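You operate a simulated robot arm through the tools that you are given. There is no shell and no other tool.

The job below is to be done with a simulated robot arm. You get a single attempt, and the scene is never put back.

JOB
Rinse the white wash drum with the wand till it runs clear and let it drain.
Fine: hose tap off, wand back in its holder, drain lever shut, floor dry.

The check looks at the end state, three seconds after you hand in, the way a careful person would. Anything else that was tipped, shoved, dropped, spilled or broken makes it a failure.

ROBOT AND FRAMES
A 6-joint arm with a two-finger gripper, fixed in place. Base frame: the origin is at the foot of the arm, x ahead of it, y to its left, z up. Units: mm, rad, N and s.
With the tool pointing down near the work surface it reaches from about 720 to 900 mm from the base axis. Its first joint turns from -2.897 to 2.897 rad. Payload 1.71 kg.
Tool frame: the origin (TCP) lies between the finger pads and is the grasp point; the fingertips stand 20 mm ahead of it; z points along the fingers, y is the line along which they close. The gripper opens to 96 mm. The gripper's body begins 113 mm behind the TCP.
Orientation is that of the tool frame in the base frame, as a unit quaternion [w, x, y, z]. With the fingers straight down and closing along the base's y, the tool's x points along the base's -x, its y along +y and its z along -z.

CONTROLS
- The arm moves only by the tool apply_moves. Its argument "rows" is a list of rows, each a list of 7 numbers: the turn, a rotation vector about the tool's x, y, z in degrees, then the shift along the tool's x, y, z in mm, then the finger opening in mm, from 0 to 96. In form: [[wx, wy, wz, tx, ty, tz, gripper], ...]. A call has 1 to 20 rows; each row shifts and turns the commanded pose from where the row before left it, along the tool's axes as they then stand. Each row takes 0.2 s and may step no farther than 50 mm and 0.15 rad from the row before; otherwise, or with a gripper value out of range, the whole call is refused. A pose out of reach is approached as far as the arm can. The call stops where the force on the tool passes 90 N (or 10 N more than at its start, if that is more) or the arm is blocked; 0.2 s more then pass. Each finger travels about 45 mm/s and halts on what it meets, pressing with about 29 N; the grip force reading is that of the motor and also rises with nothing between the fingers. The clock runs only during rows and for 0.2 s after the last one: add rows that do not move to give the fingers time. The reply holds the time, the measured pose of the TCP, the force on the tool along the base axes, the opening and the grip force, in the units named above and with some noise, with the torque about the TCP (base axes, N m) and any sound that the robot's microphone picked up, and new pictures: "show" is both (left out), scene, wrist or none.
- Cameras (640 x 400 px; columns grow to the right, rows downward): "scene" is fixed at [52.3, 650, 1566.3]; the picture's right is [-0.84, -0.55, 0.00], its down [-0.20, 0.31, -0.93] and it looks along [0.51, -0.78, -0.37] (base axes); focal length 310 px, centre (320, 200). "wrist" rides on the gripper at [66, 14, -145] in the tool frame; the picture's right is [-0.21, 0.98, 0.00], its down [-0.88, -0.18, -0.45] and it looks along [-0.44, -0.09, 0.90] (tool axes); focal length 275 px, centre (320, 200). There is no depth. A picture from a camera that has moved, and an enlarged one, comes with that camera's place and axes in the base frame and with its lens.
- lift_body(by): slides the trunk up (or, below 0, down) by that many mm; the arm rides with it, the base frame stays. It gives what a move gives, with no picture.
- zoom(camera, box): a new picture of the part [left, top, right, bottom] of that camera's present view, enlarged. The clock stands still meanwhile.
- job_done(): hands the job in; it is judged then, once.

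Places have to be worked out from the pictures, the camera data and where the tool is seen. Open the gripper and draw the arm clear of the work before you hand the job in, unless the task says otherwise.

The tools are called after ">>>" as a command line: name --pt "numbers of a row" for each row, then --argument value for the rest, lists and objects as JSON in quotes. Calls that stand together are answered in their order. apply_moves: Moves the arm, as the interface text tells. Its arguments: {"type":"object","properties":{"rows":{"type":"array","items":{"type":"array","items":{"type":"number"}}},"show":{"type":"string","enum":["both","scene","wrist","none"]}},"required":["rows"]} The other tools are called the same way: lift_body (by) slides the trunk up or down; zoom (camera, box) takes an enlarged picture of a part of a camera's view; job_done () hands the job in.

At the start:

```text
clock: 0.0
tool_pos: [596.0, -170.2, 1418.7]
ee_rot: [-0.001, 0.0, 1.0, 0.0]
contact_force: [-0.7, 0.3, -0.7]
torque: [0.01, 0.01, -0.03]
finger_gap: 96.0
grasp_force: 0.1
trunk travel left (down, up): [-300.0, 90.0]
```

scene: 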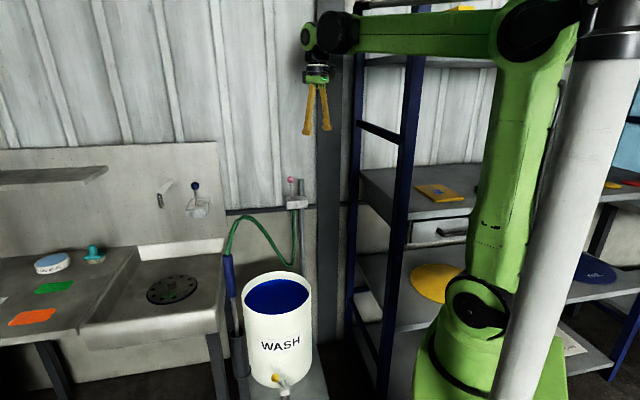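
wrist: 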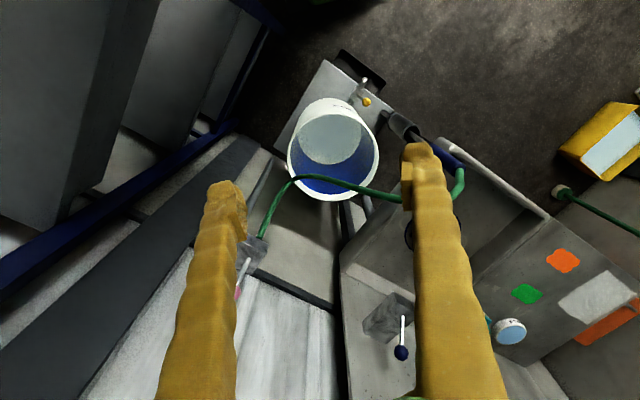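

I'll begin by looking closely at the drum, wand, holder, taps and drain lever before moving anything.

>>> zoom --camera "scene" --box '[200, 160, 340, 400]'

>>> zoom --camera "scene" --box '[130, 160, 330, 285]'

>>> zoom --camera "wrist" --box '[240, 40, 480, 210]'

>>> zoom --camera "wrist" --box '[220, 200, 540, 400]'

>>> zoom --camera "scene" --box '[220, 330, 330, 400]'

```text
1.67 times, centred on (270, 280) of scene
camera zoom: at [52.3, 650.0, 1566.3], right [-0.84, -0.55, 0.0], down [-0.2, 0.31, -0.93], along [0.51, -0.78, -0.37], focal length 516 px, centre (403, 67)
```

zoom: 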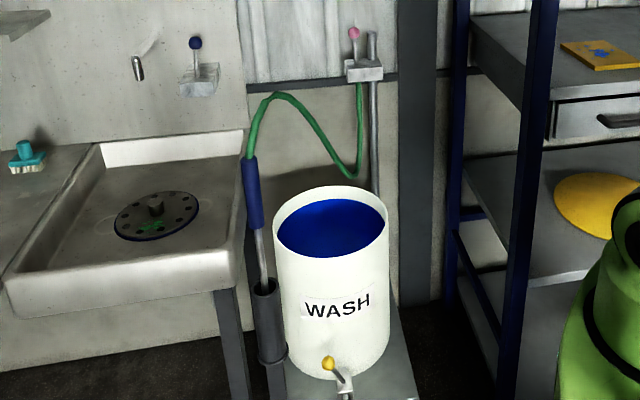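

```text
3.20 times, centred on (230, 222) of scene
camera zoom: at [52.3, 650.0, 1566.3], right [-0.84, -0.55, 0.0], down [-0.2, 0.31, -0.93], along [0.51, -0.78, -0.37], focal length 991 px, centre (608, 128)
```

zoom: 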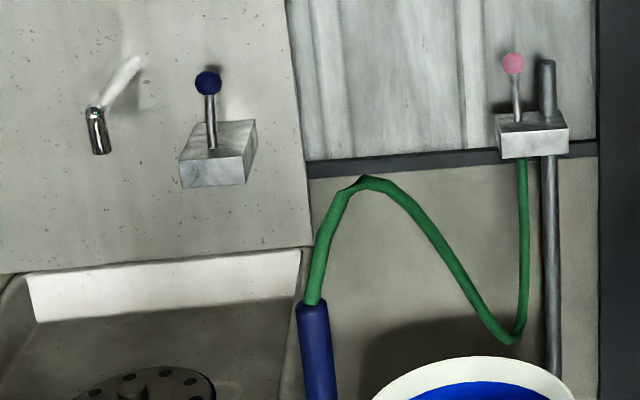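

```text
2.35 times, centred on (360, 125) of wrist
camera zoom: at [531.9, -154.5, 1563.0], right [0.21, 0.98, 0.0], down [0.88, -0.18, 0.44], along [0.43, -0.09, -0.9], focal length 648 px, centre (226, 376)
```

zoom: 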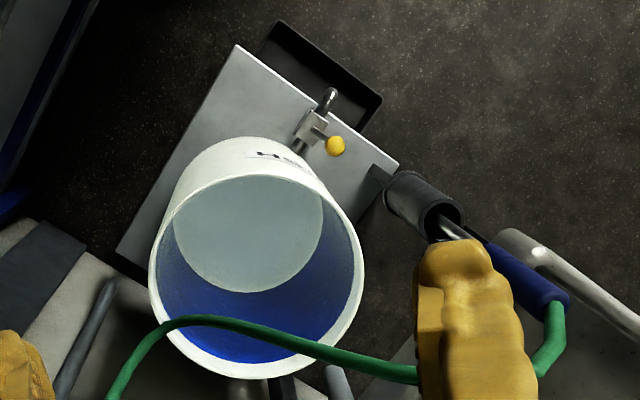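

```text
2.00 times, centred on (380, 300) of wrist
camera zoom: at [531.9, -154.5, 1563.0], right [0.21, 0.98, 0.0], down [0.88, -0.18, 0.44], along [0.43, -0.09, -0.9], focal length 551 px, centre (200, 0)
```

zoom: 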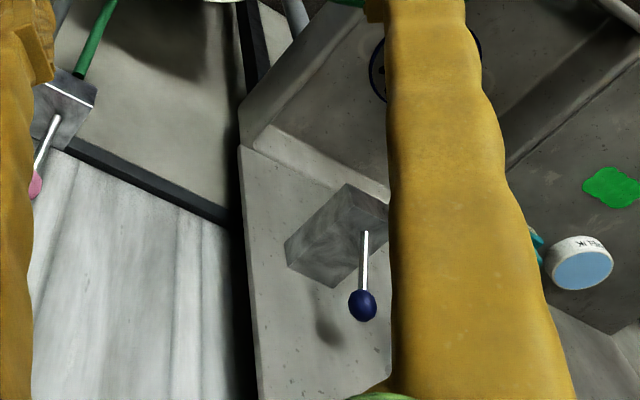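

```text
5.71 times, centred on (275, 365) of scene
camera zoom: at [52.3, 650.0, 1566.3], right [-0.84, -0.55, 0.0], down [-0.2, 0.31, -0.93], along [0.51, -0.78, -0.37], focal length 1769 px, centre (577, -743)
```

zoom: 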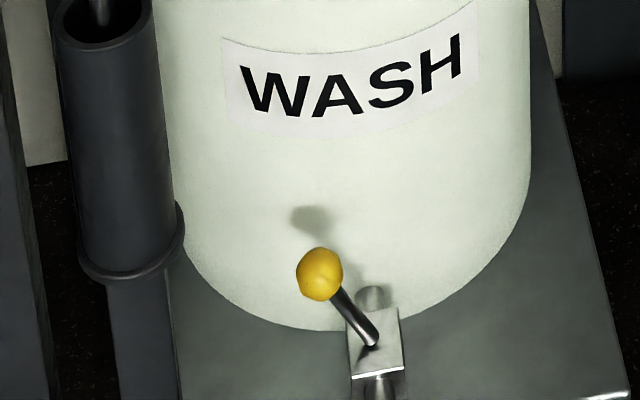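

The wand stands upright at about (780, 90), with its handle at z 865–1030. The drum rim is about (788, -164, 699), the pink hose-tap ball about (912, -411, 1129) and the yellow drain knob about (695, -5, 436). I'll lower the arm a little, clear of the hose, to see inside the drum.

>>> apply_moves --pt "0 0 0 10 0 50 96" --pt "0 0 0 10 0 50 96" --pt "0 0 0 10 0 50 96" --pt "0 0 0 10 0 50 96" --pt "0 0 0 0 0 50 96" --pt "0 0 0 0 0 40 96" --pt "0 0 0 0 0 0 96" --show "both"

```text
refused: row 1 steps farther than a row can; nothing moved
```

The combined step was over 50 mm, so I'll use smaller rows.

>>> apply_moves --pt "0 0 0 8 0 48 96" --pt "0 0 0 8 0 48 96" --pt "0 0 0 8 0 48 96" --pt "0 0 0 8 0 48 96" --pt "0 0 0 0 0 48 96" --pt "0 0 0 0 0 40 96" --pt "0 0 0 0 0 0 96" --show "both"

```text
clock: 1.6
tool_pos: [550.5, -169.0, 1146.3]
ee_rot: [0.007, 0.0, 1.0, -0.001]
contact_force: [-0.1, 1.0, -0.1]
torque: [0.03, 0.01, -0.01]
finger_gap: 95.9
grasp_force: 0.0
trunk travel left (down, up): [-300.0, 90.0]
camera wrist: at [483.7, -154.1, 1289.0], right [0.21, 0.98, 0.0], down [0.87, -0.18, 0.46], along [0.45, -0.09, -0.89], focal length 275 px, centre (320, 200)
```

scene: 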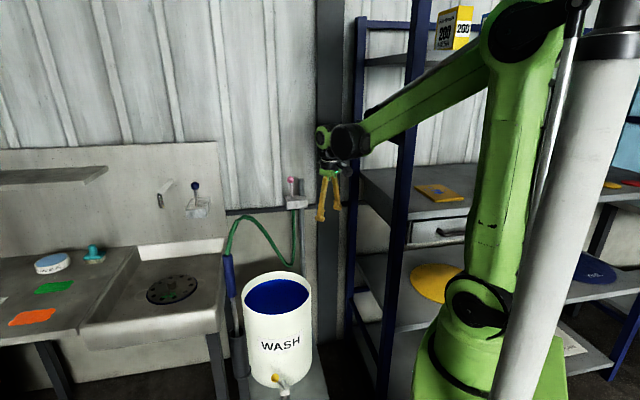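
wrist: 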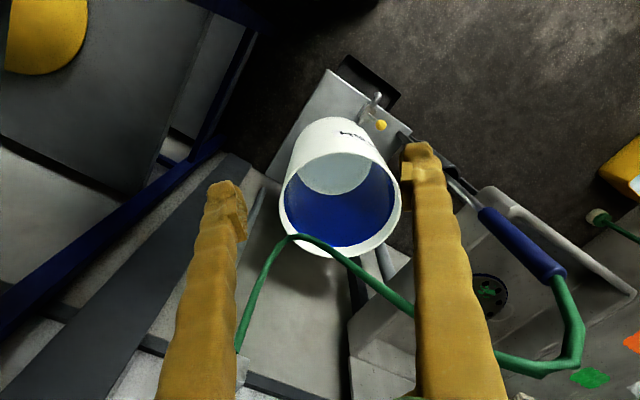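

Now I'll look at the drum interior and the drain from this height.

>>> zoom --camera "wrist" --box '[265, 100, 425, 260]'

>>> zoom --camera "wrist" --box '[320, 50, 440, 150]'

>>> zoom --camera "wrist" --box '[390, 130, 600, 300]'

```text
2.50 times, centred on (345, 180) of wrist
camera zoom: at [483.7, -154.1, 1289.0], right [0.21, 0.98, 0.0], down [0.87, -0.18, 0.46], along [0.45, -0.09, -0.89], focal length 688 px, centre (258, 250)
```

zoom: 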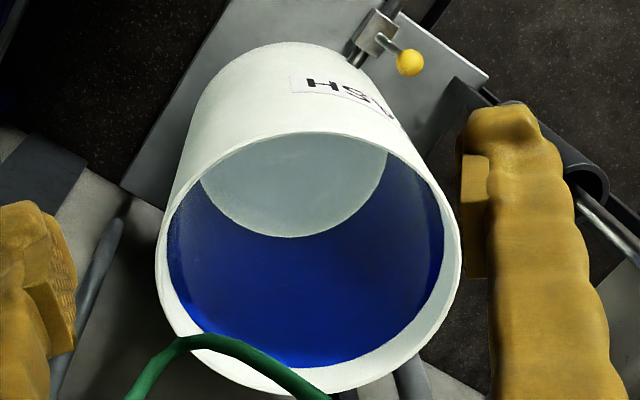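

```text
4.00 times, centred on (380, 100) of wrist
camera zoom: at [483.7, -154.1, 1289.0], right [0.21, 0.98, 0.0], down [0.87, -0.18, 0.46], along [0.45, -0.09, -0.89], focal length 1101 px, centre (80, 600)
```

zoom: 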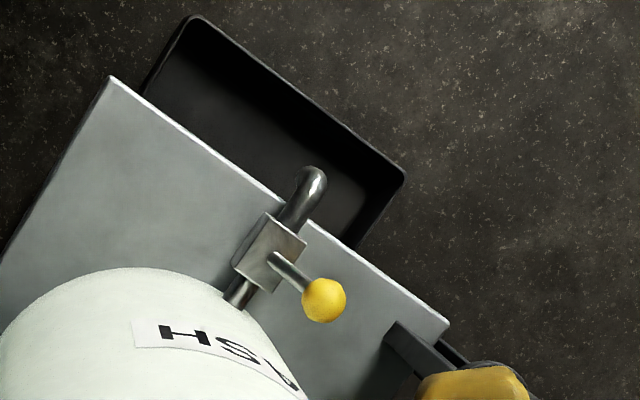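

```text
2.35 times, centred on (495, 215) of wrist
camera zoom: at [483.7, -154.1, 1289.0], right [0.21, 0.98, 0.0], down [0.87, -0.18, 0.46], along [0.45, -0.09, -0.89], focal length 648 px, centre (-92, 165)
```

zoom: 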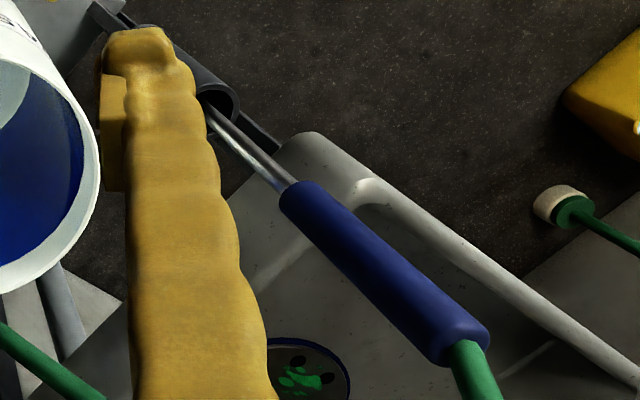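

The blue is a film on the drum's inner wall, and a catch tray sits under the spout. I'll leave the drain lever alone for now and fetch the wand first. That needs the tool horizontal, pointing along +x, so I'll turn the gripper here in free space.

>>> apply_moves --pt "0 -8.18 0 0 0 0 96" --pt "0 -8.18 0 0 0 0 96" --pt "0 -8.18 0 0 0 0 96" --pt "0 -8.18 0 0 0 0 96" --pt "0 -8.18 0 0 0 0 96" --pt "0 -8.18 0 0 0 0 96" --pt "0 -8.18 0 0 0 0 96" --pt "0 -8.18 0 0 0 0 96" --pt "0 -8.18 0 0 0 0 96" --pt "0 -8.18 0 0 0 0 96" --pt "0 -8.18 0 0 0 0 96" --pt "0 0 0 0 0 0 96" --show "both"

```text
clock: 4.2
tool_pos: [552.7, -172.3, 1172.6]
ee_rot: [0.711, 0.0, 0.703, 0.0]
contact_force: [0.0, 0.7, 0.0]
torque: [0.0, 0.01, -0.04]
finger_gap: 96.2
grasp_force: 0.0
out of reach, approached as far as the arm can: row 11
trunk travel left (down, up): [-300.0, 90.0]
camera wrist: at [409.2, -156.9, 1104.0], right [0.0, 0.98, 0.2], down [-0.46, -0.18, 0.87], along [0.89, -0.09, 0.45], focal length 275 px, centre (320, 200)
```

scene: 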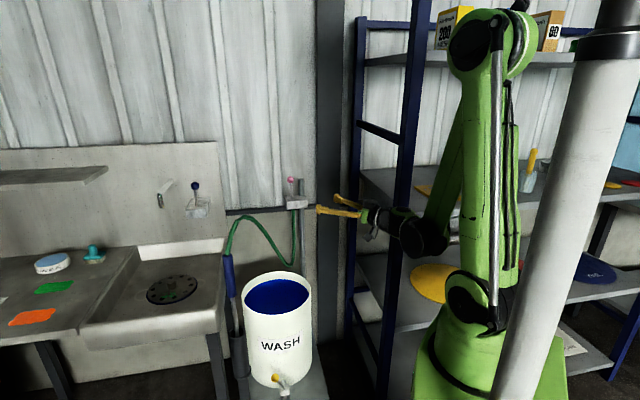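
wrist: 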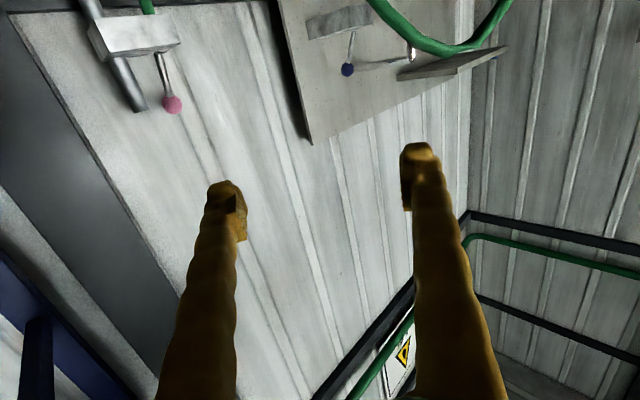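

The gripper now points along +x, but the wrist camera hangs underneath and looks upward. I'll roll it 180° about the tool axis so the camera sits on top and can see the wand and drum.

>>> apply_moves --pt "0 0 8.57 0 0 0 96" --pt "0 0 8.57 0 0 0 96" --pt "0 0 8.57 0 0 0 96" --pt "0 0 8.57 0 0 0 96" --pt "0 0 8.57 0 0 0 96" --pt "0 0 8.57 0 0 0 96" --pt "0 0 8.57 0 0 0 96" --pt "0 0 8.57 0 0 0 96" --pt "0 0 8.57 0 0 0 96" --pt "0 0 8.57 0 0 0 96" --pt "0 0 8.57 0 0 0 96" --pt "0 0 8.57 0 0 0 96" --pt "0 0 8.57 0 0 0 96" --pt "0 0 8.57 0 0 0 96" --pt "0 0 8.57 0 0 0 96" --pt "0 0 8.57 0 0 0 96" --pt "0 0 8.57 0 0 0 96" --pt "0 0 8.57 0 0 0 96" --pt "0 0 8.57 0 0 0 96" --pt "0 0 8.57 0 0 0 96" --show "both"

```text
clock: 8.4
tool_pos: [553.2, -171.5, 1171.9]
ee_rot: [0.053, 0.701, 0.052, 0.709]
contact_force: [0.2, 1.0, -0.4]
torque: [0.0, 0.05, 0.0]
finger_gap: 95.8
grasp_force: 0.1
trunk travel left (down, up): [-300.0, 90.0]
camera wrist: at [408.1, -175.0, 1236.6], right [0.0, -1.0, -0.06], down [-0.43, 0.05, -0.9], along [0.9, 0.03, -0.43], focal length 275 px, centre (320, 200)
```

scene: 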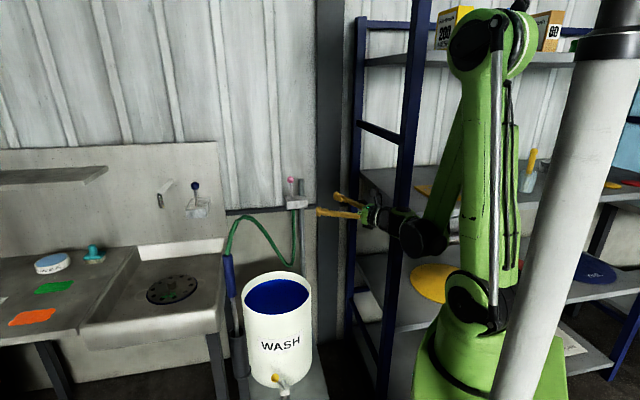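
wrist: 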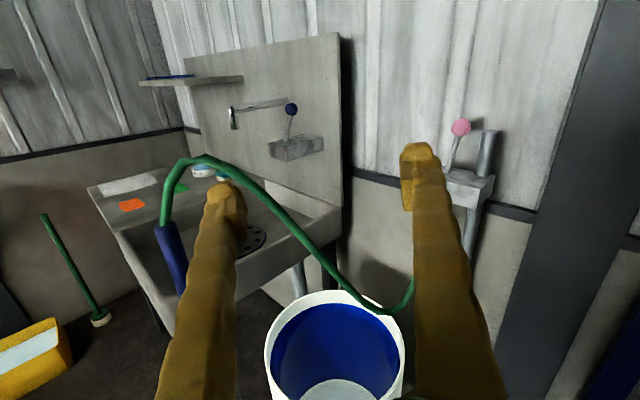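

The view is good now. I'll finish the roll and shift across to line up with the blue handle (y about 90, z about 960), keeping x back at 553.

>>> apply_moves --pt "0 0 8.4 0 0 0 96" --pt "0 0 0 -30 -38 0 96" --pt "0 0 0 -30 -38 0 96" --pt "0 0 0 -30 -38 0 96" --pt "0 0 0 -30 -38 0 96" --pt "0 0 0 -30 -38 0 96" --pt "0 0 0 -30 -38 0 96" --pt "0 0 0 -30 -38 0 96" --pt "0 0 0 0 0 0 96" --show "both"

>>> zoom --camera "wrist" --box '[200, 60, 440, 260]'

```text
clock: 10.4
tool_pos: [583.6, 3.4, 1176.8]
ee_rot: [-0.003, 0.703, 0.005, 0.711]
contact_force: [-0.2, 0.3, 0.2]
torque: [0.02, 0.01, -0.01]
finger_gap: 95.9
grasp_force: 0.0
out of reach, approached as far as the arm can: row 2, 3, 4, 5, 6, 7, 8
trunk travel left (down, up): [-300.0, 90.0]
camera wrist: at [439.1, -11.1, 1239.1], right [0.01, -0.98, -0.2], down [-0.44, 0.18, -0.88], along [0.9, 0.1, -0.43], focal length 275 px, centre (320, 200)
```

scene: 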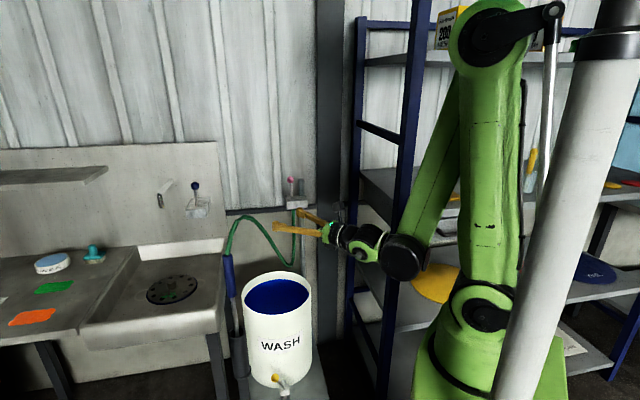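
wrist: 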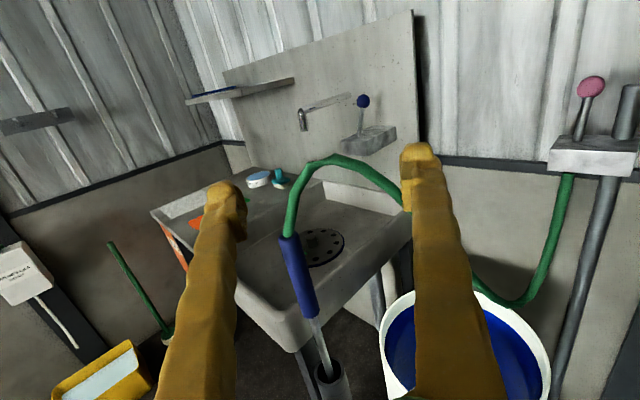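

```text
2.00 times, centred on (320, 160) of wrist
camera zoom: at [439.1, -11.1, 1239.1], right [0.01, -0.98, -0.2], down [-0.44, 0.18, -0.88], along [0.9, 0.1, -0.43], focal length 551 px, centre (320, 280)
```

zoom: 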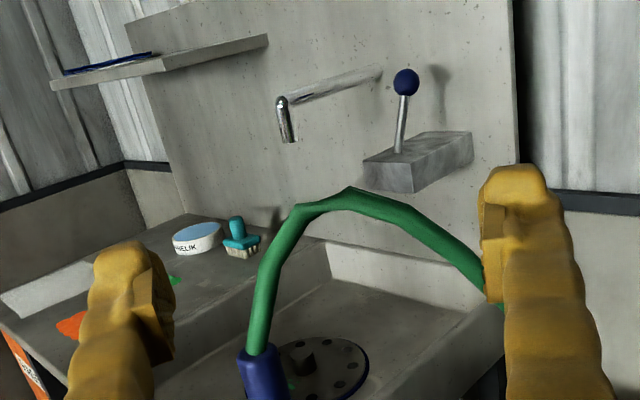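

The last rows were inside the arm's inner reach limit, so it stopped at (584, 3, 1177). I'll push the command forward in x, still short of the wand, and see where it settles.

>>> apply_moves --pt "0 0 0 0 0 40 96" --pt "0 0 0 0 0 40 96" --pt "0 0 0 0 0 0 96" --pt "0 0 0 0 0 0 96" --show "both"

```text
clock: 11.4
tool_pos: [664.7, 1.2, 1178.6]
ee_rot: [-0.001, 0.703, 0.004, 0.711]
contact_force: [-1.1, 0.6, -0.3]
torque: [0.01, 0.03, 0.01]
finger_gap: 96.1
grasp_force: 0.0
trunk travel left (down, up): [-300.0, 90.0]
camera wrist: at [518.6, -12.2, 1241.0], right [0.01, -0.98, -0.2], down [-0.44, 0.18, -0.88], along [0.9, 0.1, -0.42], focal length 275 px, centre (320, 200)
```

scene: 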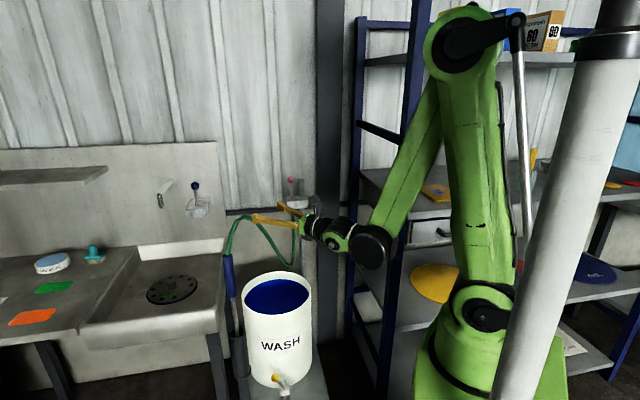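
wrist: 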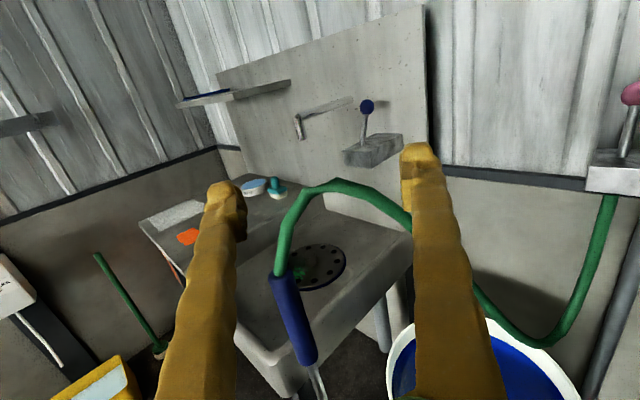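

The commands clamp to what was reached, and the arm is now at (665, 1, 1179). This view puts the wand at x about 780, y about 90, with the handle from 866 to 1025, which matches my first estimate. I'll go to (665, 90, 965), still 80 mm short of it.

>>> apply_moves --pt "0 0 0 -36 -15 0 96" --pt "0 0 0 -36 -15 0 96" --pt "0 0 0 -36 -15 0 96" --pt "0 0 0 -36 -15 0 96" --pt "0 0 0 -36 -15 0 96" --pt "0 0 0 -34 -14 0 96" --pt "0 0 0 0 0 0 96" --show "both"

```text
clock: 13.0
tool_pos: [689.9, 5.5, 1144.3]
ee_rot: [-0.002, 0.703, 0.005, 0.711]
contact_force: [0.5, 0.0, -0.8]
torque: [-0.03, -0.02, 0.01]
finger_gap: 96.1
grasp_force: 0.1
out of reach, approached as far as the arm can: row 1, 2, 3, 4, 5, 6
trunk travel left (down, up): [-300.0, 90.0]
camera wrist: at [545.1, -10.4, 1206.2], right [0.01, -0.98, -0.2], down [-0.44, 0.18, -0.88], along [0.9, 0.1, -0.43], focal length 275 px, centre (320, 200)
```

scene: 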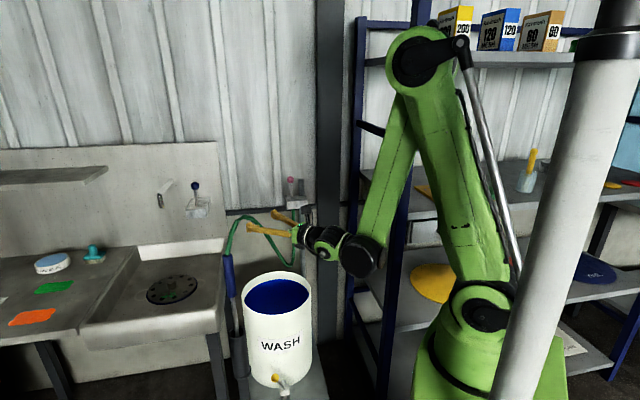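
wrist: 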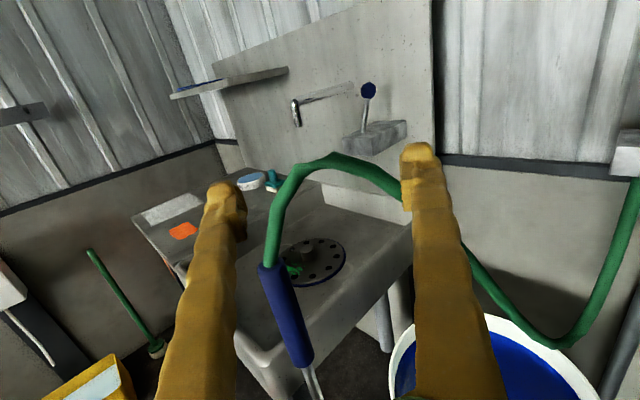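

The limit looks like wrist pitch, since the forearm hangs steeply. Lowering the trunk brings the shoulder down to working height. At (690, 5) nothing lies below the gripper above the 699 mm rim, so I'll lower by 220.

>>> lift_body --by -220

>>> apply_moves --pt "0 0 0 10 -20 -5 96" --pt "0 0 0 10 -20 -5 96" --pt "0 0 0 10 -20 -5 96" --pt "0 0 0 10 -20 -5 96" --pt "0 0 0 0 0 0 96" --show "both"

```text
clock: 15.3
tool_pos: [690.1, 3.3, 923.8]
ee_rot: [-0.002, 0.704, 0.004, 0.711]
contact_force: [0.0, -0.3, 0.3]
torque: [0.02, -0.01, 0.03]
finger_gap: 96.0
grasp_force: 0.1
trunk travel left (down, up): [-80.0, 310.0]
```

```text
clock: 16.5
tool_pos: [670.7, 15.4, 963.2]
ee_rot: [-0.009, 0.704, 0.012, 0.71]
contact_force: [0.0, -0.6, 1.0]
torque: [-0.02, -0.04, 0.01]
finger_gap: 95.9
grasp_force: 0.0
out of reach, approached as far as the arm can: row 1, 2, 3, 4
trunk travel left (down, up): [-80.0, 310.0]
camera wrist: at [526.5, -1.2, 1026.3], right [0.03, -0.98, -0.2], down [-0.44, 0.17, -0.88], along [0.9, 0.12, -0.43], focal length 275 px, centre (320, 200)
```

scene: 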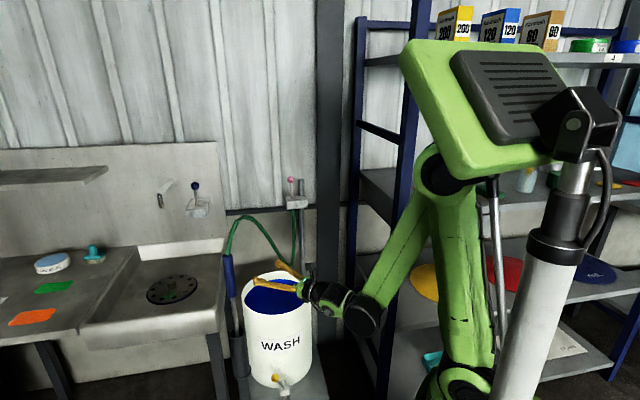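
wrist: 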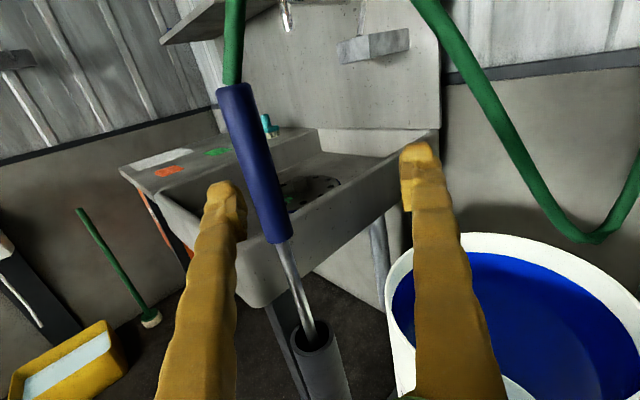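

Progress in +y stalls around y = 10 with the heading straight. That suggests the last wrist joint is near its stop after the roll. I'll test with a small extra roll and see whether it is flagged.

>>> apply_moves --pt "0 0 6 0 0 0 96" --pt "0 0 6 0 0 0 96" --pt "0 0 0 0 0 0 96" --show "none"

>>> apply_moves --pt "0 0 -6 0 0 0 96" --pt "0 0 -6 0 0 0 96" --pt "0 0 -6 0 0 0 96" --pt "0 0 0 0 -20 0 96" --pt "0 0 0 0 -20 0 96" --pt "0 0 0 0 0 0 96" --show "none"

```text
clock: 17.3
tool_pos: [672.0, 8.9, 963.9]
ee_rot: [-0.079, 0.701, -0.066, 0.706]
contact_force: [0.0, 0.6, 1.0]
torque: [0.04, -0.03, -0.01]
finger_gap: 96.2
grasp_force: 0.0
out of reach, approached as far as the arm can: row 1
trunk travel left (down, up): [-80.0, 310.0]
```

```text
clock: 18.7
tool_pos: [671.8, 20.5, 953.9]
ee_rot: [0.026, 0.711, 0.051, 0.701]
contact_force: [0.0, 0.7, -0.2]
torque: [0.01, -0.01, 0.02]
finger_gap: 95.8
grasp_force: 0.1
out of reach, approached as far as the arm can: row 4, 5
trunk travel left (down, up): [-80.0, 310.0]
```

Roll isn't the limit. The block comes when the heading points to the right of the arm's plane. I'll level the roll and yaw left while moving +y so the tool stays radial.

>>> apply_moves --pt "0 0 6 0 0 0 96" --pt "5 0 0 0 -15 0 96" --pt "5 0 0 0 -20 0 96" --pt "5 0 0 0 -20 0 96" --pt "0 0 0 0 0 0 96" --show "both"

```text
clock: 19.9
tool_pos: [668.9, 73.6, 952.2]
ee_rot: [-0.055, 0.706, 0.101, 0.699]
contact_force: [-0.1, -0.1, 0.3]
torque: [0.0, 0.02, -0.01]
finger_gap: 96.1
grasp_force: 0.0
out of reach, approached as far as the arm can: row 1, 2
trunk travel left (down, up): [-80.0, 310.0]
camera wrist: at [530.5, 34.4, 1020.2], right [0.22, -0.97, -0.14], down [-0.48, 0.02, -0.88], along [0.85, 0.26, -0.46], focal length 275 px, centre (320, 200)
```

scene: 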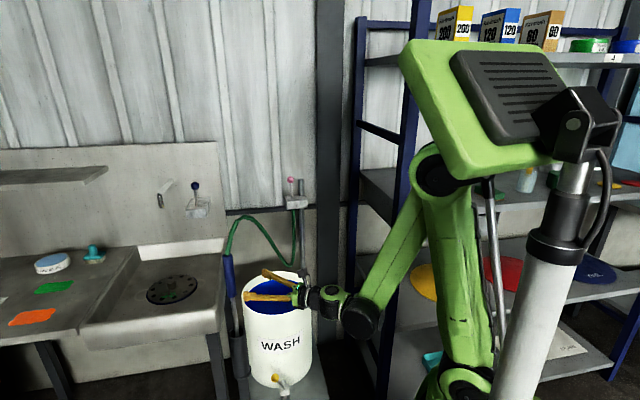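
wrist: 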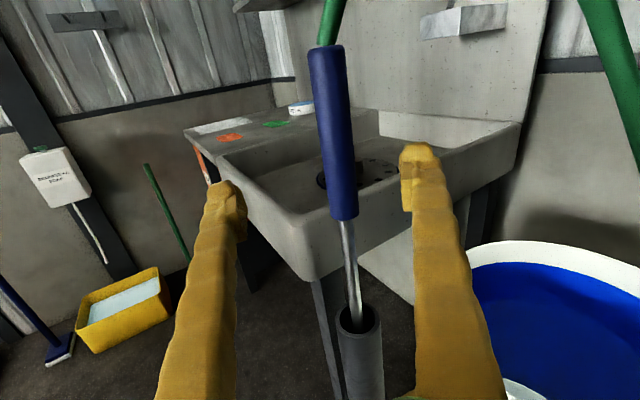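

I'm now at (669, 74, 952), heading 12.6° left. The wand at (780, 90) is about 112 mm ahead and 8 mm to the right in the tool frame. I'll correct roll and lateral offset, then advance part of the way.

>>> apply_moves --pt "0 0 3.5 0 8 0 96" --pt "0 0 0 0 0 35 96" --pt "0 0 0 0 0 35 96" --pt "0 0 0 0 0 0 96" --show "both"

```text
clock: 20.9
tool_pos: [737.2, 81.9, 951.8]
ee_rot: [-0.076, 0.709, 0.08, 0.696]
contact_force: [-0.4, -0.2, 0.3]
torque: [0.0, -0.02, -0.02]
finger_gap: 95.9
grasp_force: 0.0
trunk travel left (down, up): [-80.0, 310.0]
camera wrist: at [600.5, 37.8, 1019.6], right [0.21, -0.96, -0.2], down [-0.49, 0.08, -0.87], along [0.85, 0.28, -0.45], focal length 275 px, centre (320, 200)
```

scene: 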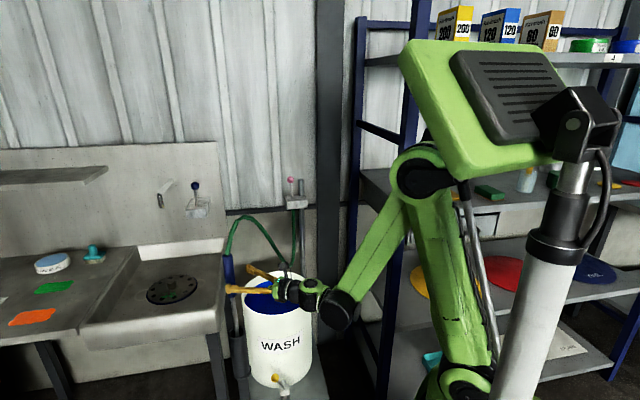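
wrist: 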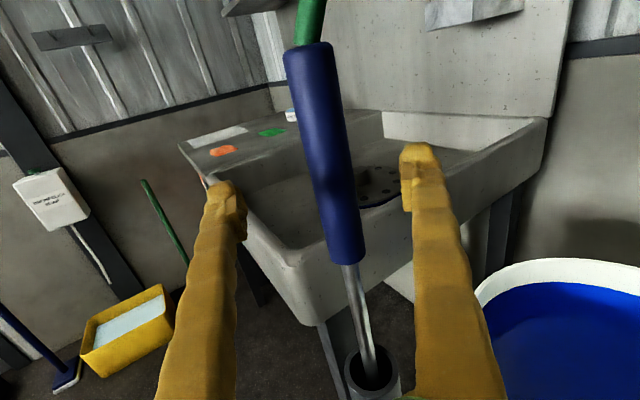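

The wand is centred between the fingers with 43 mm to go. I'll advance and close on the handle.

>>> apply_moves --pt "0 0 0 0 1 22 96" --pt "0 0 0 0 0 21 96" --pt "0 0 0 0 0 0 60" --pt "0 0 0 0 0 0 40" --pt "0 0 0 0 0 0 20" --pt "0 0 0 0 0 0 10" --pt "0 0 0 0 0 0 10" --pt "0 0 0 0 0 0 10" --show "both"

```text
clock: 22.7
tool_pos: [778.5, 91.3, 952.1]
ee_rot: [-0.076, 0.709, 0.08, 0.696]
contact_force: [-0.1, -2.6, 0.8]
torque: [-0.57, -0.15, -0.01]
finger_gap: 28.3
grasp_force: 29.1
trunk travel left (down, up): [-80.0, 310.0]
camera wrist: at [642.4, 46.9, 1019.1], right [0.21, -0.96, -0.2], down [-0.49, 0.08, -0.87], along [0.85, 0.28, -0.45], focal length 275 px, centre (320, 200)
```

scene: 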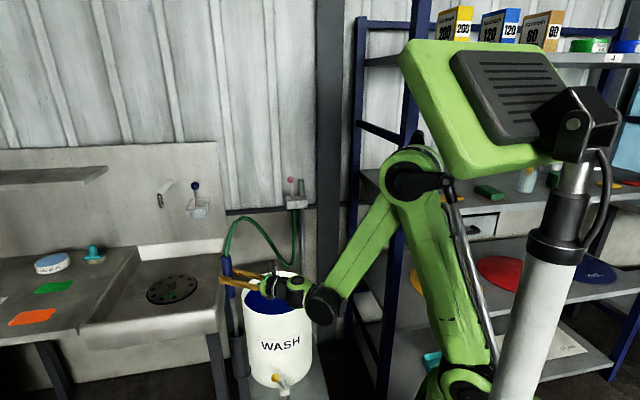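
wrist: 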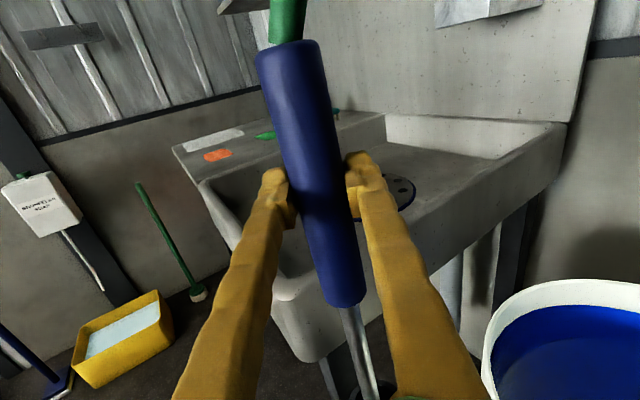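

I have the handle (gap 28.3 mm) at (778.5, 91.3, 952.1), and I'll use that pose for returning it. Now I'll lift straight up and watch for the lance tip to leave the holder.

>>> apply_moves --pt "0 0 0 30 0 -0.5 10" --pt "0 0 0 30 0 -0.5 10" --pt "0 0 0 30 0 -0.5 10" --pt "0 0 0 30 0 -0.5 10" --pt "0 0 0 0 0 0 10" --show "both"

>>> zoom --camera "scene" --box '[200, 200, 360, 400]'

```text
clock: 23.9
tool_pos: [779.2, 92.2, 1070.6]
ee_rot: [-0.076, 0.709, 0.08, 0.696]
contact_force: [-0.6, -0.1, -5.1]
torque: [-0.02, 0.03, 0.01]
finger_gap: 27.9
grasp_force: 29.0
trunk travel left (down, up): [-80.0, 310.0]
camera wrist: at [643.4, 47.0, 1138.6], right [0.21, -0.96, -0.2], down [-0.49, 0.08, -0.87], along [0.85, 0.28, -0.45], focal length 275 px, centre (320, 200)
```

scene: 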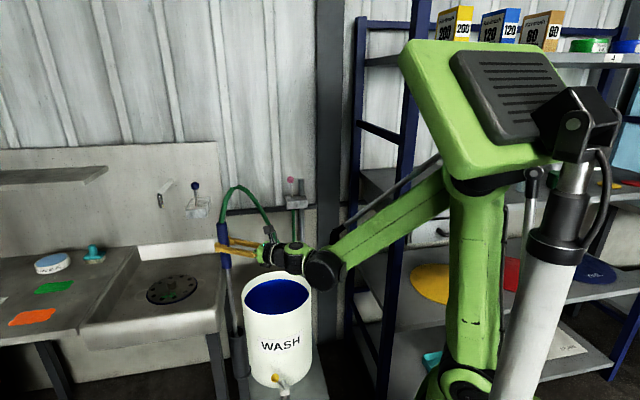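
wrist: 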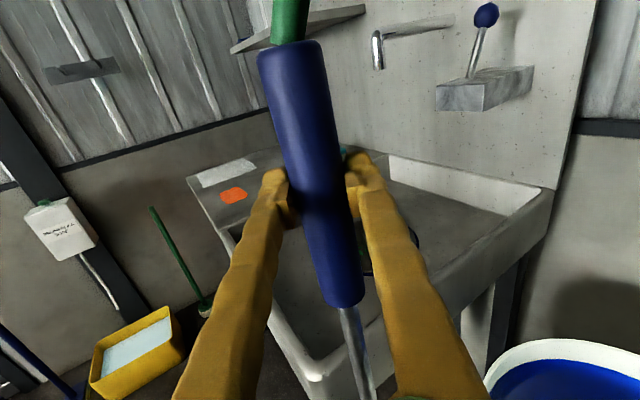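

```text
2.00 times, centred on (280, 300) of scene
camera zoom: at [52.3, 650.0, 1566.3], right [-0.84, -0.55, 0.0], down [-0.2, 0.31, -0.93], along [0.51, -0.78, -0.37], focal length 619 px, centre (400, 0)
```

zoom: 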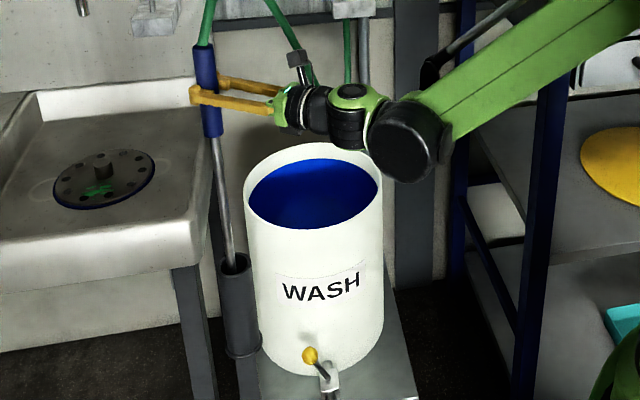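

It lifts freely at about 5 N. The tip is still in the tube, so I'll keep lifting.

>>> apply_moves --pt "0 0 0 30 0 -0.5 10" --pt "0 0 0 30 0 -0.5 10" --pt "0 0 0 30 0 -0.5 10" --pt "0 0 0 0 0 0 10" --show "both"

>>> zoom --camera "scene" --box '[200, 200, 360, 400]'

```text
clock: 24.9
tool_pos: [780.1, 90.9, 1161.0]
ee_rot: [-0.075, 0.709, 0.079, 0.696]
contact_force: [0.7, 0.9, -5.4]
torque: [0.0, 0.01, -0.02]
finger_gap: 28.4
grasp_force: 28.8
trunk travel left (down, up): [-80.0, 310.0]
camera wrist: at [642.8, 48.1, 1228.7], right [0.21, -0.96, -0.2], down [-0.49, 0.08, -0.87], along [0.85, 0.28, -0.45], focal length 275 px, centre (320, 200)
```

scene: 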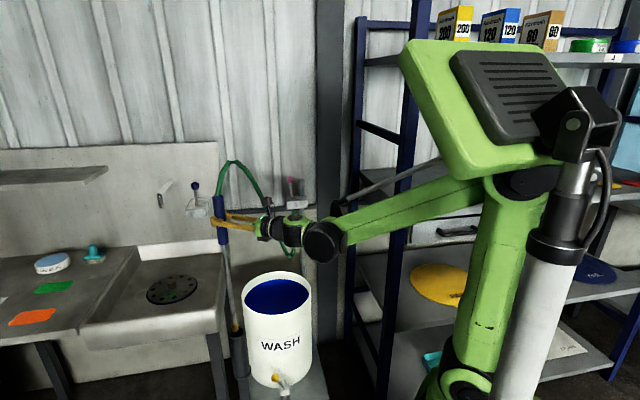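
wrist: 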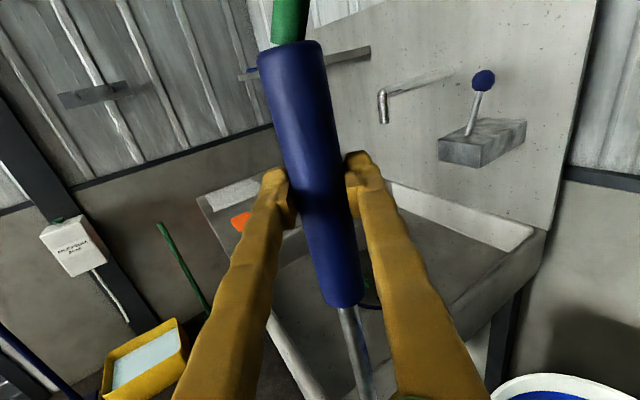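

```text
2.00 times, centred on (280, 300) of scene
camera zoom: at [52.3, 650.0, 1566.3], right [-0.84, -0.55, 0.0], down [-0.2, 0.31, -0.93], along [0.51, -0.78, -0.37], focal length 619 px, centre (400, 0)
```

zoom: 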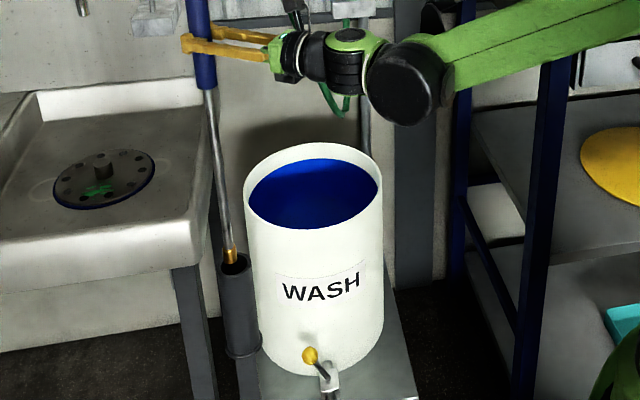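

The brass nozzle is just leaving the tube, so the tip is about 455 mm below the grip. Before moving over the drum I'll measure its rim more closely in the scene view.

>>> zoom --camera "scene" --box '[230, 262, 326, 322]'

>>> zoom --camera "scene" --box '[224, 340, 320, 400]'

>>> apply_moves --pt "0 0 0 30 0 -0.5 10" --pt "0 0 0 30 0 -0.5 10" --pt "0 0 0 0 0 0 10" --show "both"

>>> zoom --camera "scene" --box '[190, 200, 286, 360]'

```text
6.67 times, centred on (278, 292) of scene
camera zoom: at [52.3, 650.0, 1566.3], right [-0.84, -0.55, 0.0], down [-0.2, 0.31, -0.93], along [0.51, -0.78, -0.37], focal length 2064 px, centre (600, -413)
```

zoom: 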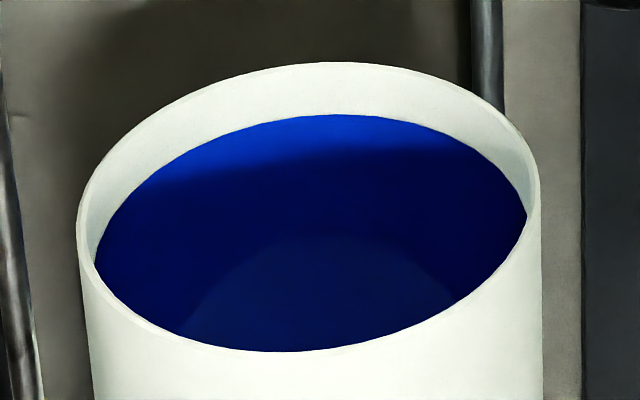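

```text
6.67 times, centred on (272, 370) of scene
camera zoom: at [52.3, 650.0, 1566.3], right [-0.84, -0.55, 0.0], down [-0.2, 0.31, -0.93], along [0.51, -0.78, -0.37], focal length 2064 px, centre (640, -933)
```

zoom: 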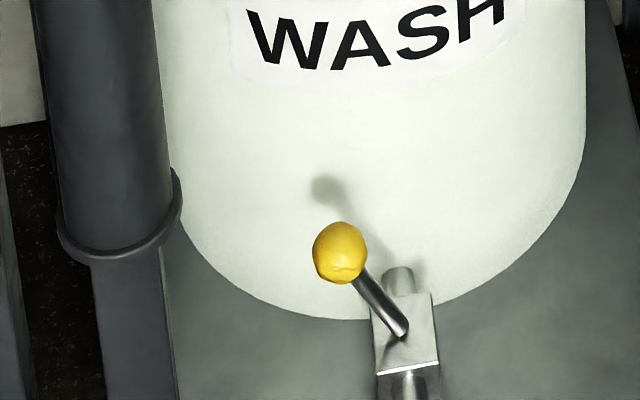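

```text
clock: 25.7
tool_pos: [779.5, 91.8, 1219.8]
ee_rot: [-0.077, 0.709, 0.081, 0.696]
contact_force: [0.9, -0.2, -5.2]
torque: [0.03, 0.05, -0.01]
finger_gap: 28.2
grasp_force: 29.1
trunk travel left (down, up): [-80.0, 310.0]
camera wrist: at [642.6, 47.4, 1288.3], right [0.21, -0.96, -0.2], down [-0.49, 0.08, -0.87], along [0.85, 0.28, -0.45], focal length 275 px, centre (320, 200)
```

scene: 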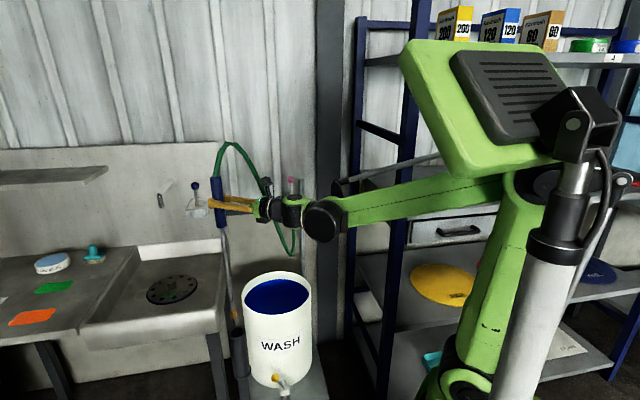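
wrist: 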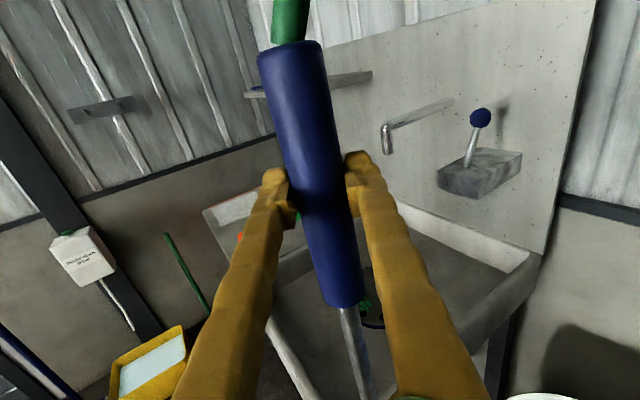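

```text
2.50 times, centred on (238, 280) of scene
camera zoom: at [52.3, 650.0, 1566.3], right [-0.84, -0.55, 0.0], down [-0.2, 0.31, -0.93], along [0.51, -0.78, -0.37], focal length 774 px, centre (525, 0)
```

zoom: 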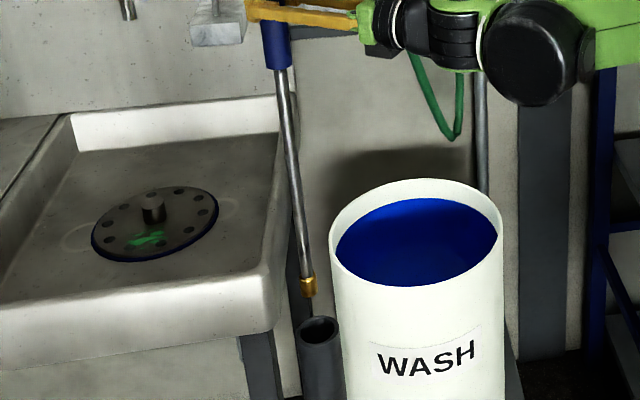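

I now put the rim at z about 726, its centre about (793, -163), and the drum floor at z about 393. Let me check exactly where the nozzle ends.

>>> zoom --camera "scene" --box '[218, 300, 250, 340]'

```text
10.00 times, centred on (234, 320) of scene
camera zoom: at [52.3, 650.0, 1566.3], right [-0.84, -0.55, 0.0], down [-0.2, 0.31, -0.93], along [0.51, -0.78, -0.37], focal length 3096 px, centre (1180, -1000)
```

zoom: 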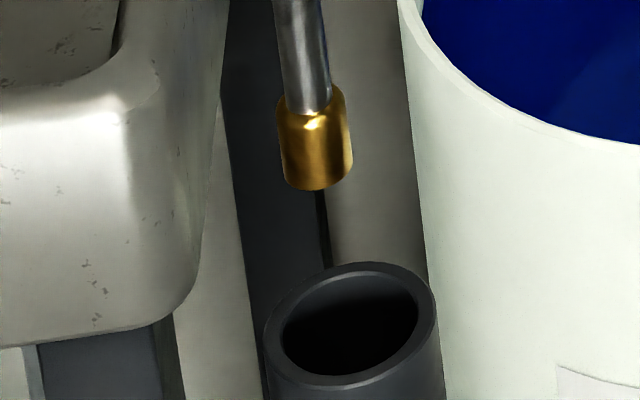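

The nozzle ends 450 mm below the grip and the holder mouth is at about (780, 89, 708). My plan is to lean the wand in the drum with the tip in the floor corner and the handle on the near-left rim, which frees my hand to work the tap. First I'll carry it over the drum with the tip 44 mm above the rim.

>>> apply_moves --pt "0 0 0 5 38 -8.5 10" --pt "0 0 0 0 38.5 -8.5 10" --pt "0 0 0 0 38.5 -8.5 10" --pt "0 0 0 0 38.5 -8.5 10" --pt "0 0 0 0 38.5 -8.5 10" --pt "0 0 0 0 0 0 10" --show "both"

>>> zoom --camera "scene" --box '[210, 200, 340, 330]'

```text
clock: 27.1
tool_pos: [780.6, -106.6, 1228.7]
ee_rot: [-0.076, 0.708, 0.08, 0.697]
contact_force: [-0.2, 0.0, -5.4]
torque: [-0.01, 0.05, 0.04]
finger_gap: 27.9
grasp_force: 29.2
trunk travel left (down, up): [-80.0, 310.0]
camera wrist: at [643.9, -150.2, 1295.4], right [0.21, -0.96, -0.2], down [-0.49, 0.08, -0.87], along [0.85, 0.28, -0.45], focal length 275 px, centre (320, 200)
```

scene: 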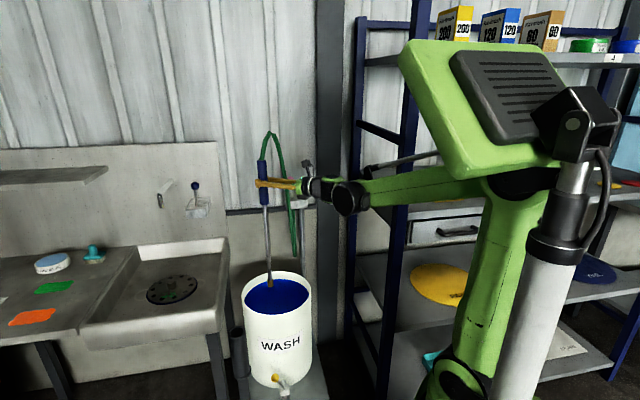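
wrist: 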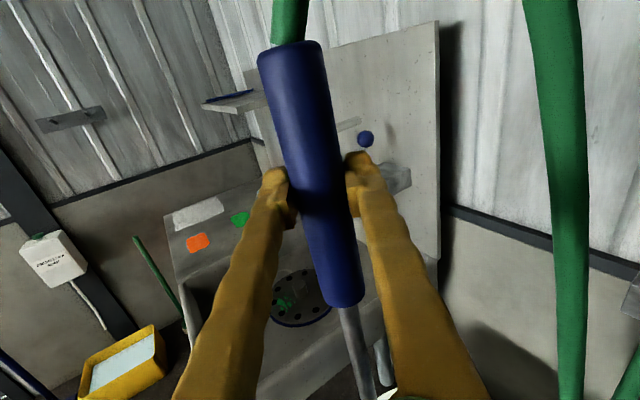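

```text
3.08 times, centred on (275, 265) of scene
camera zoom: at [52.3, 650.0, 1566.3], right [-0.84, -0.55, 0.0], down [-0.2, 0.31, -0.93], along [0.51, -0.78, -0.37], focal length 953 px, centre (458, 0)
```

zoom: 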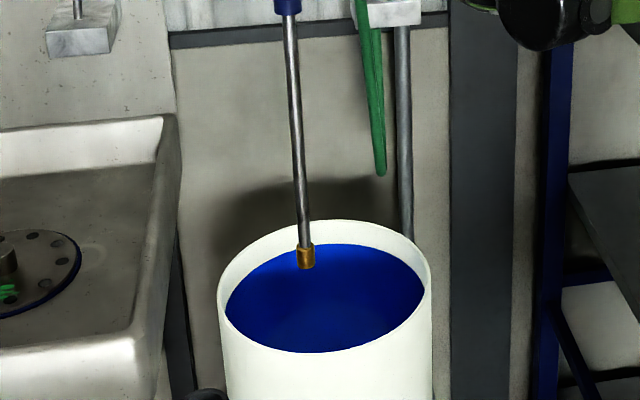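

The tip hangs right above the drum opening. I'll lower straight down to TCP z about 925, with the tip at about 475 inside the drum.

>>> apply_moves --pt "0 0 0 -43 0 0.7 10" --pt "0 0 0 -43 0 0.7 10" --pt "0 0 0 -43 0 0.7 10" --pt "0 0 0 -43 0 0.7 10" --pt "0 0 0 -43 0 0.7 10" --pt "0 0 0 -43 0 0.7 10" --pt "0 0 0 -43 0 0.7 10" --pt "0 0 0 0 0 0 10" --show "both"

```text
clock: 28.9
tool_pos: [781.3, -105.8, 925.6]
ee_rot: [-0.075, 0.709, 0.079, 0.697]
contact_force: [0.8, -0.2, -5.8]
torque: [-0.01, -0.01, 0.02]
finger_gap: 28.0
grasp_force: 29.0
trunk travel left (down, up): [-80.0, 310.0]
camera wrist: at [644.0, -149.8, 992.8], right [0.21, -0.96, -0.2], down [-0.49, 0.08, -0.87], along [0.85, 0.28, -0.45], focal length 275 px, centre (320, 200)
```

scene: 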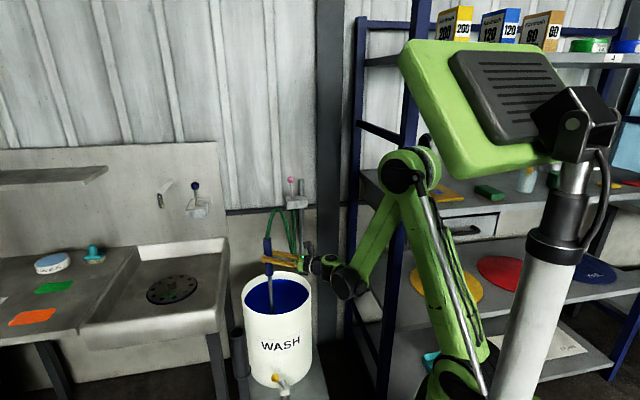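
wrist: 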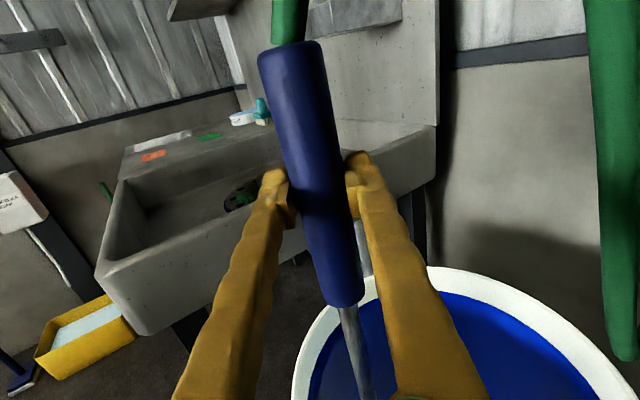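

The wand is inside the drum, vertical and centred. Next I'll tilt it progressively, with the tip swinging away and the handle going toward the near-left rim.

>>> apply_moves --pt "0 0 -7.08 0 0 0 10" --pt "0 0 0 -23.8 -19.7 0 10" --pt "0 0 -7.08 0 0 0 10" --pt "0 0 0 -21.1 -22.5 0 10" --pt "0 0 -7.08 0 0 0 10" --pt "0 0 0 -18.2 -24.9 0 10" --pt "0 0 0 0 0 0 10" --show "both"

```text
clock: 30.5
tool_pos: [773.0, -60.5, 855.1]
ee_rot: [0.054, 0.682, 0.209, 0.699]
contact_force: [0.5, -1.0, -5.6]
torque: [0.46, 0.14, 0.03]
finger_gap: 28.0
grasp_force: 29.3
out of reach, approached as far as the arm can: row 6
trunk travel left (down, up): [-80.0, 310.0]
camera wrist: at [631.3, -79.0, 922.5], right [0.22, -0.96, 0.17], down [-0.42, -0.25, -0.88], along [0.88, 0.12, -0.45], focal length 275 px, centre (320, 200)
```

scene: 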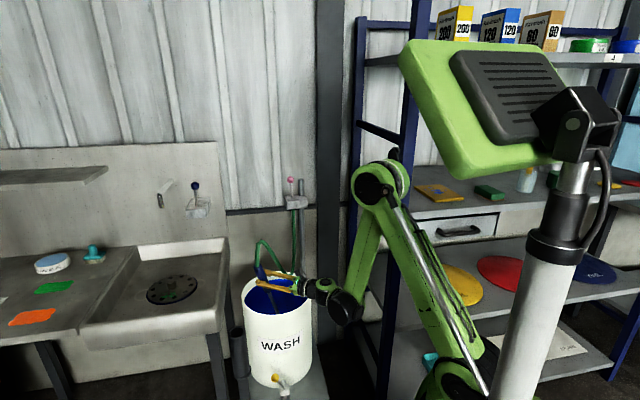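
wrist: 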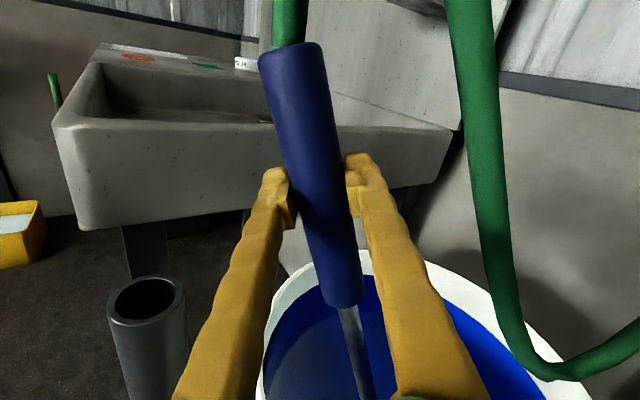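

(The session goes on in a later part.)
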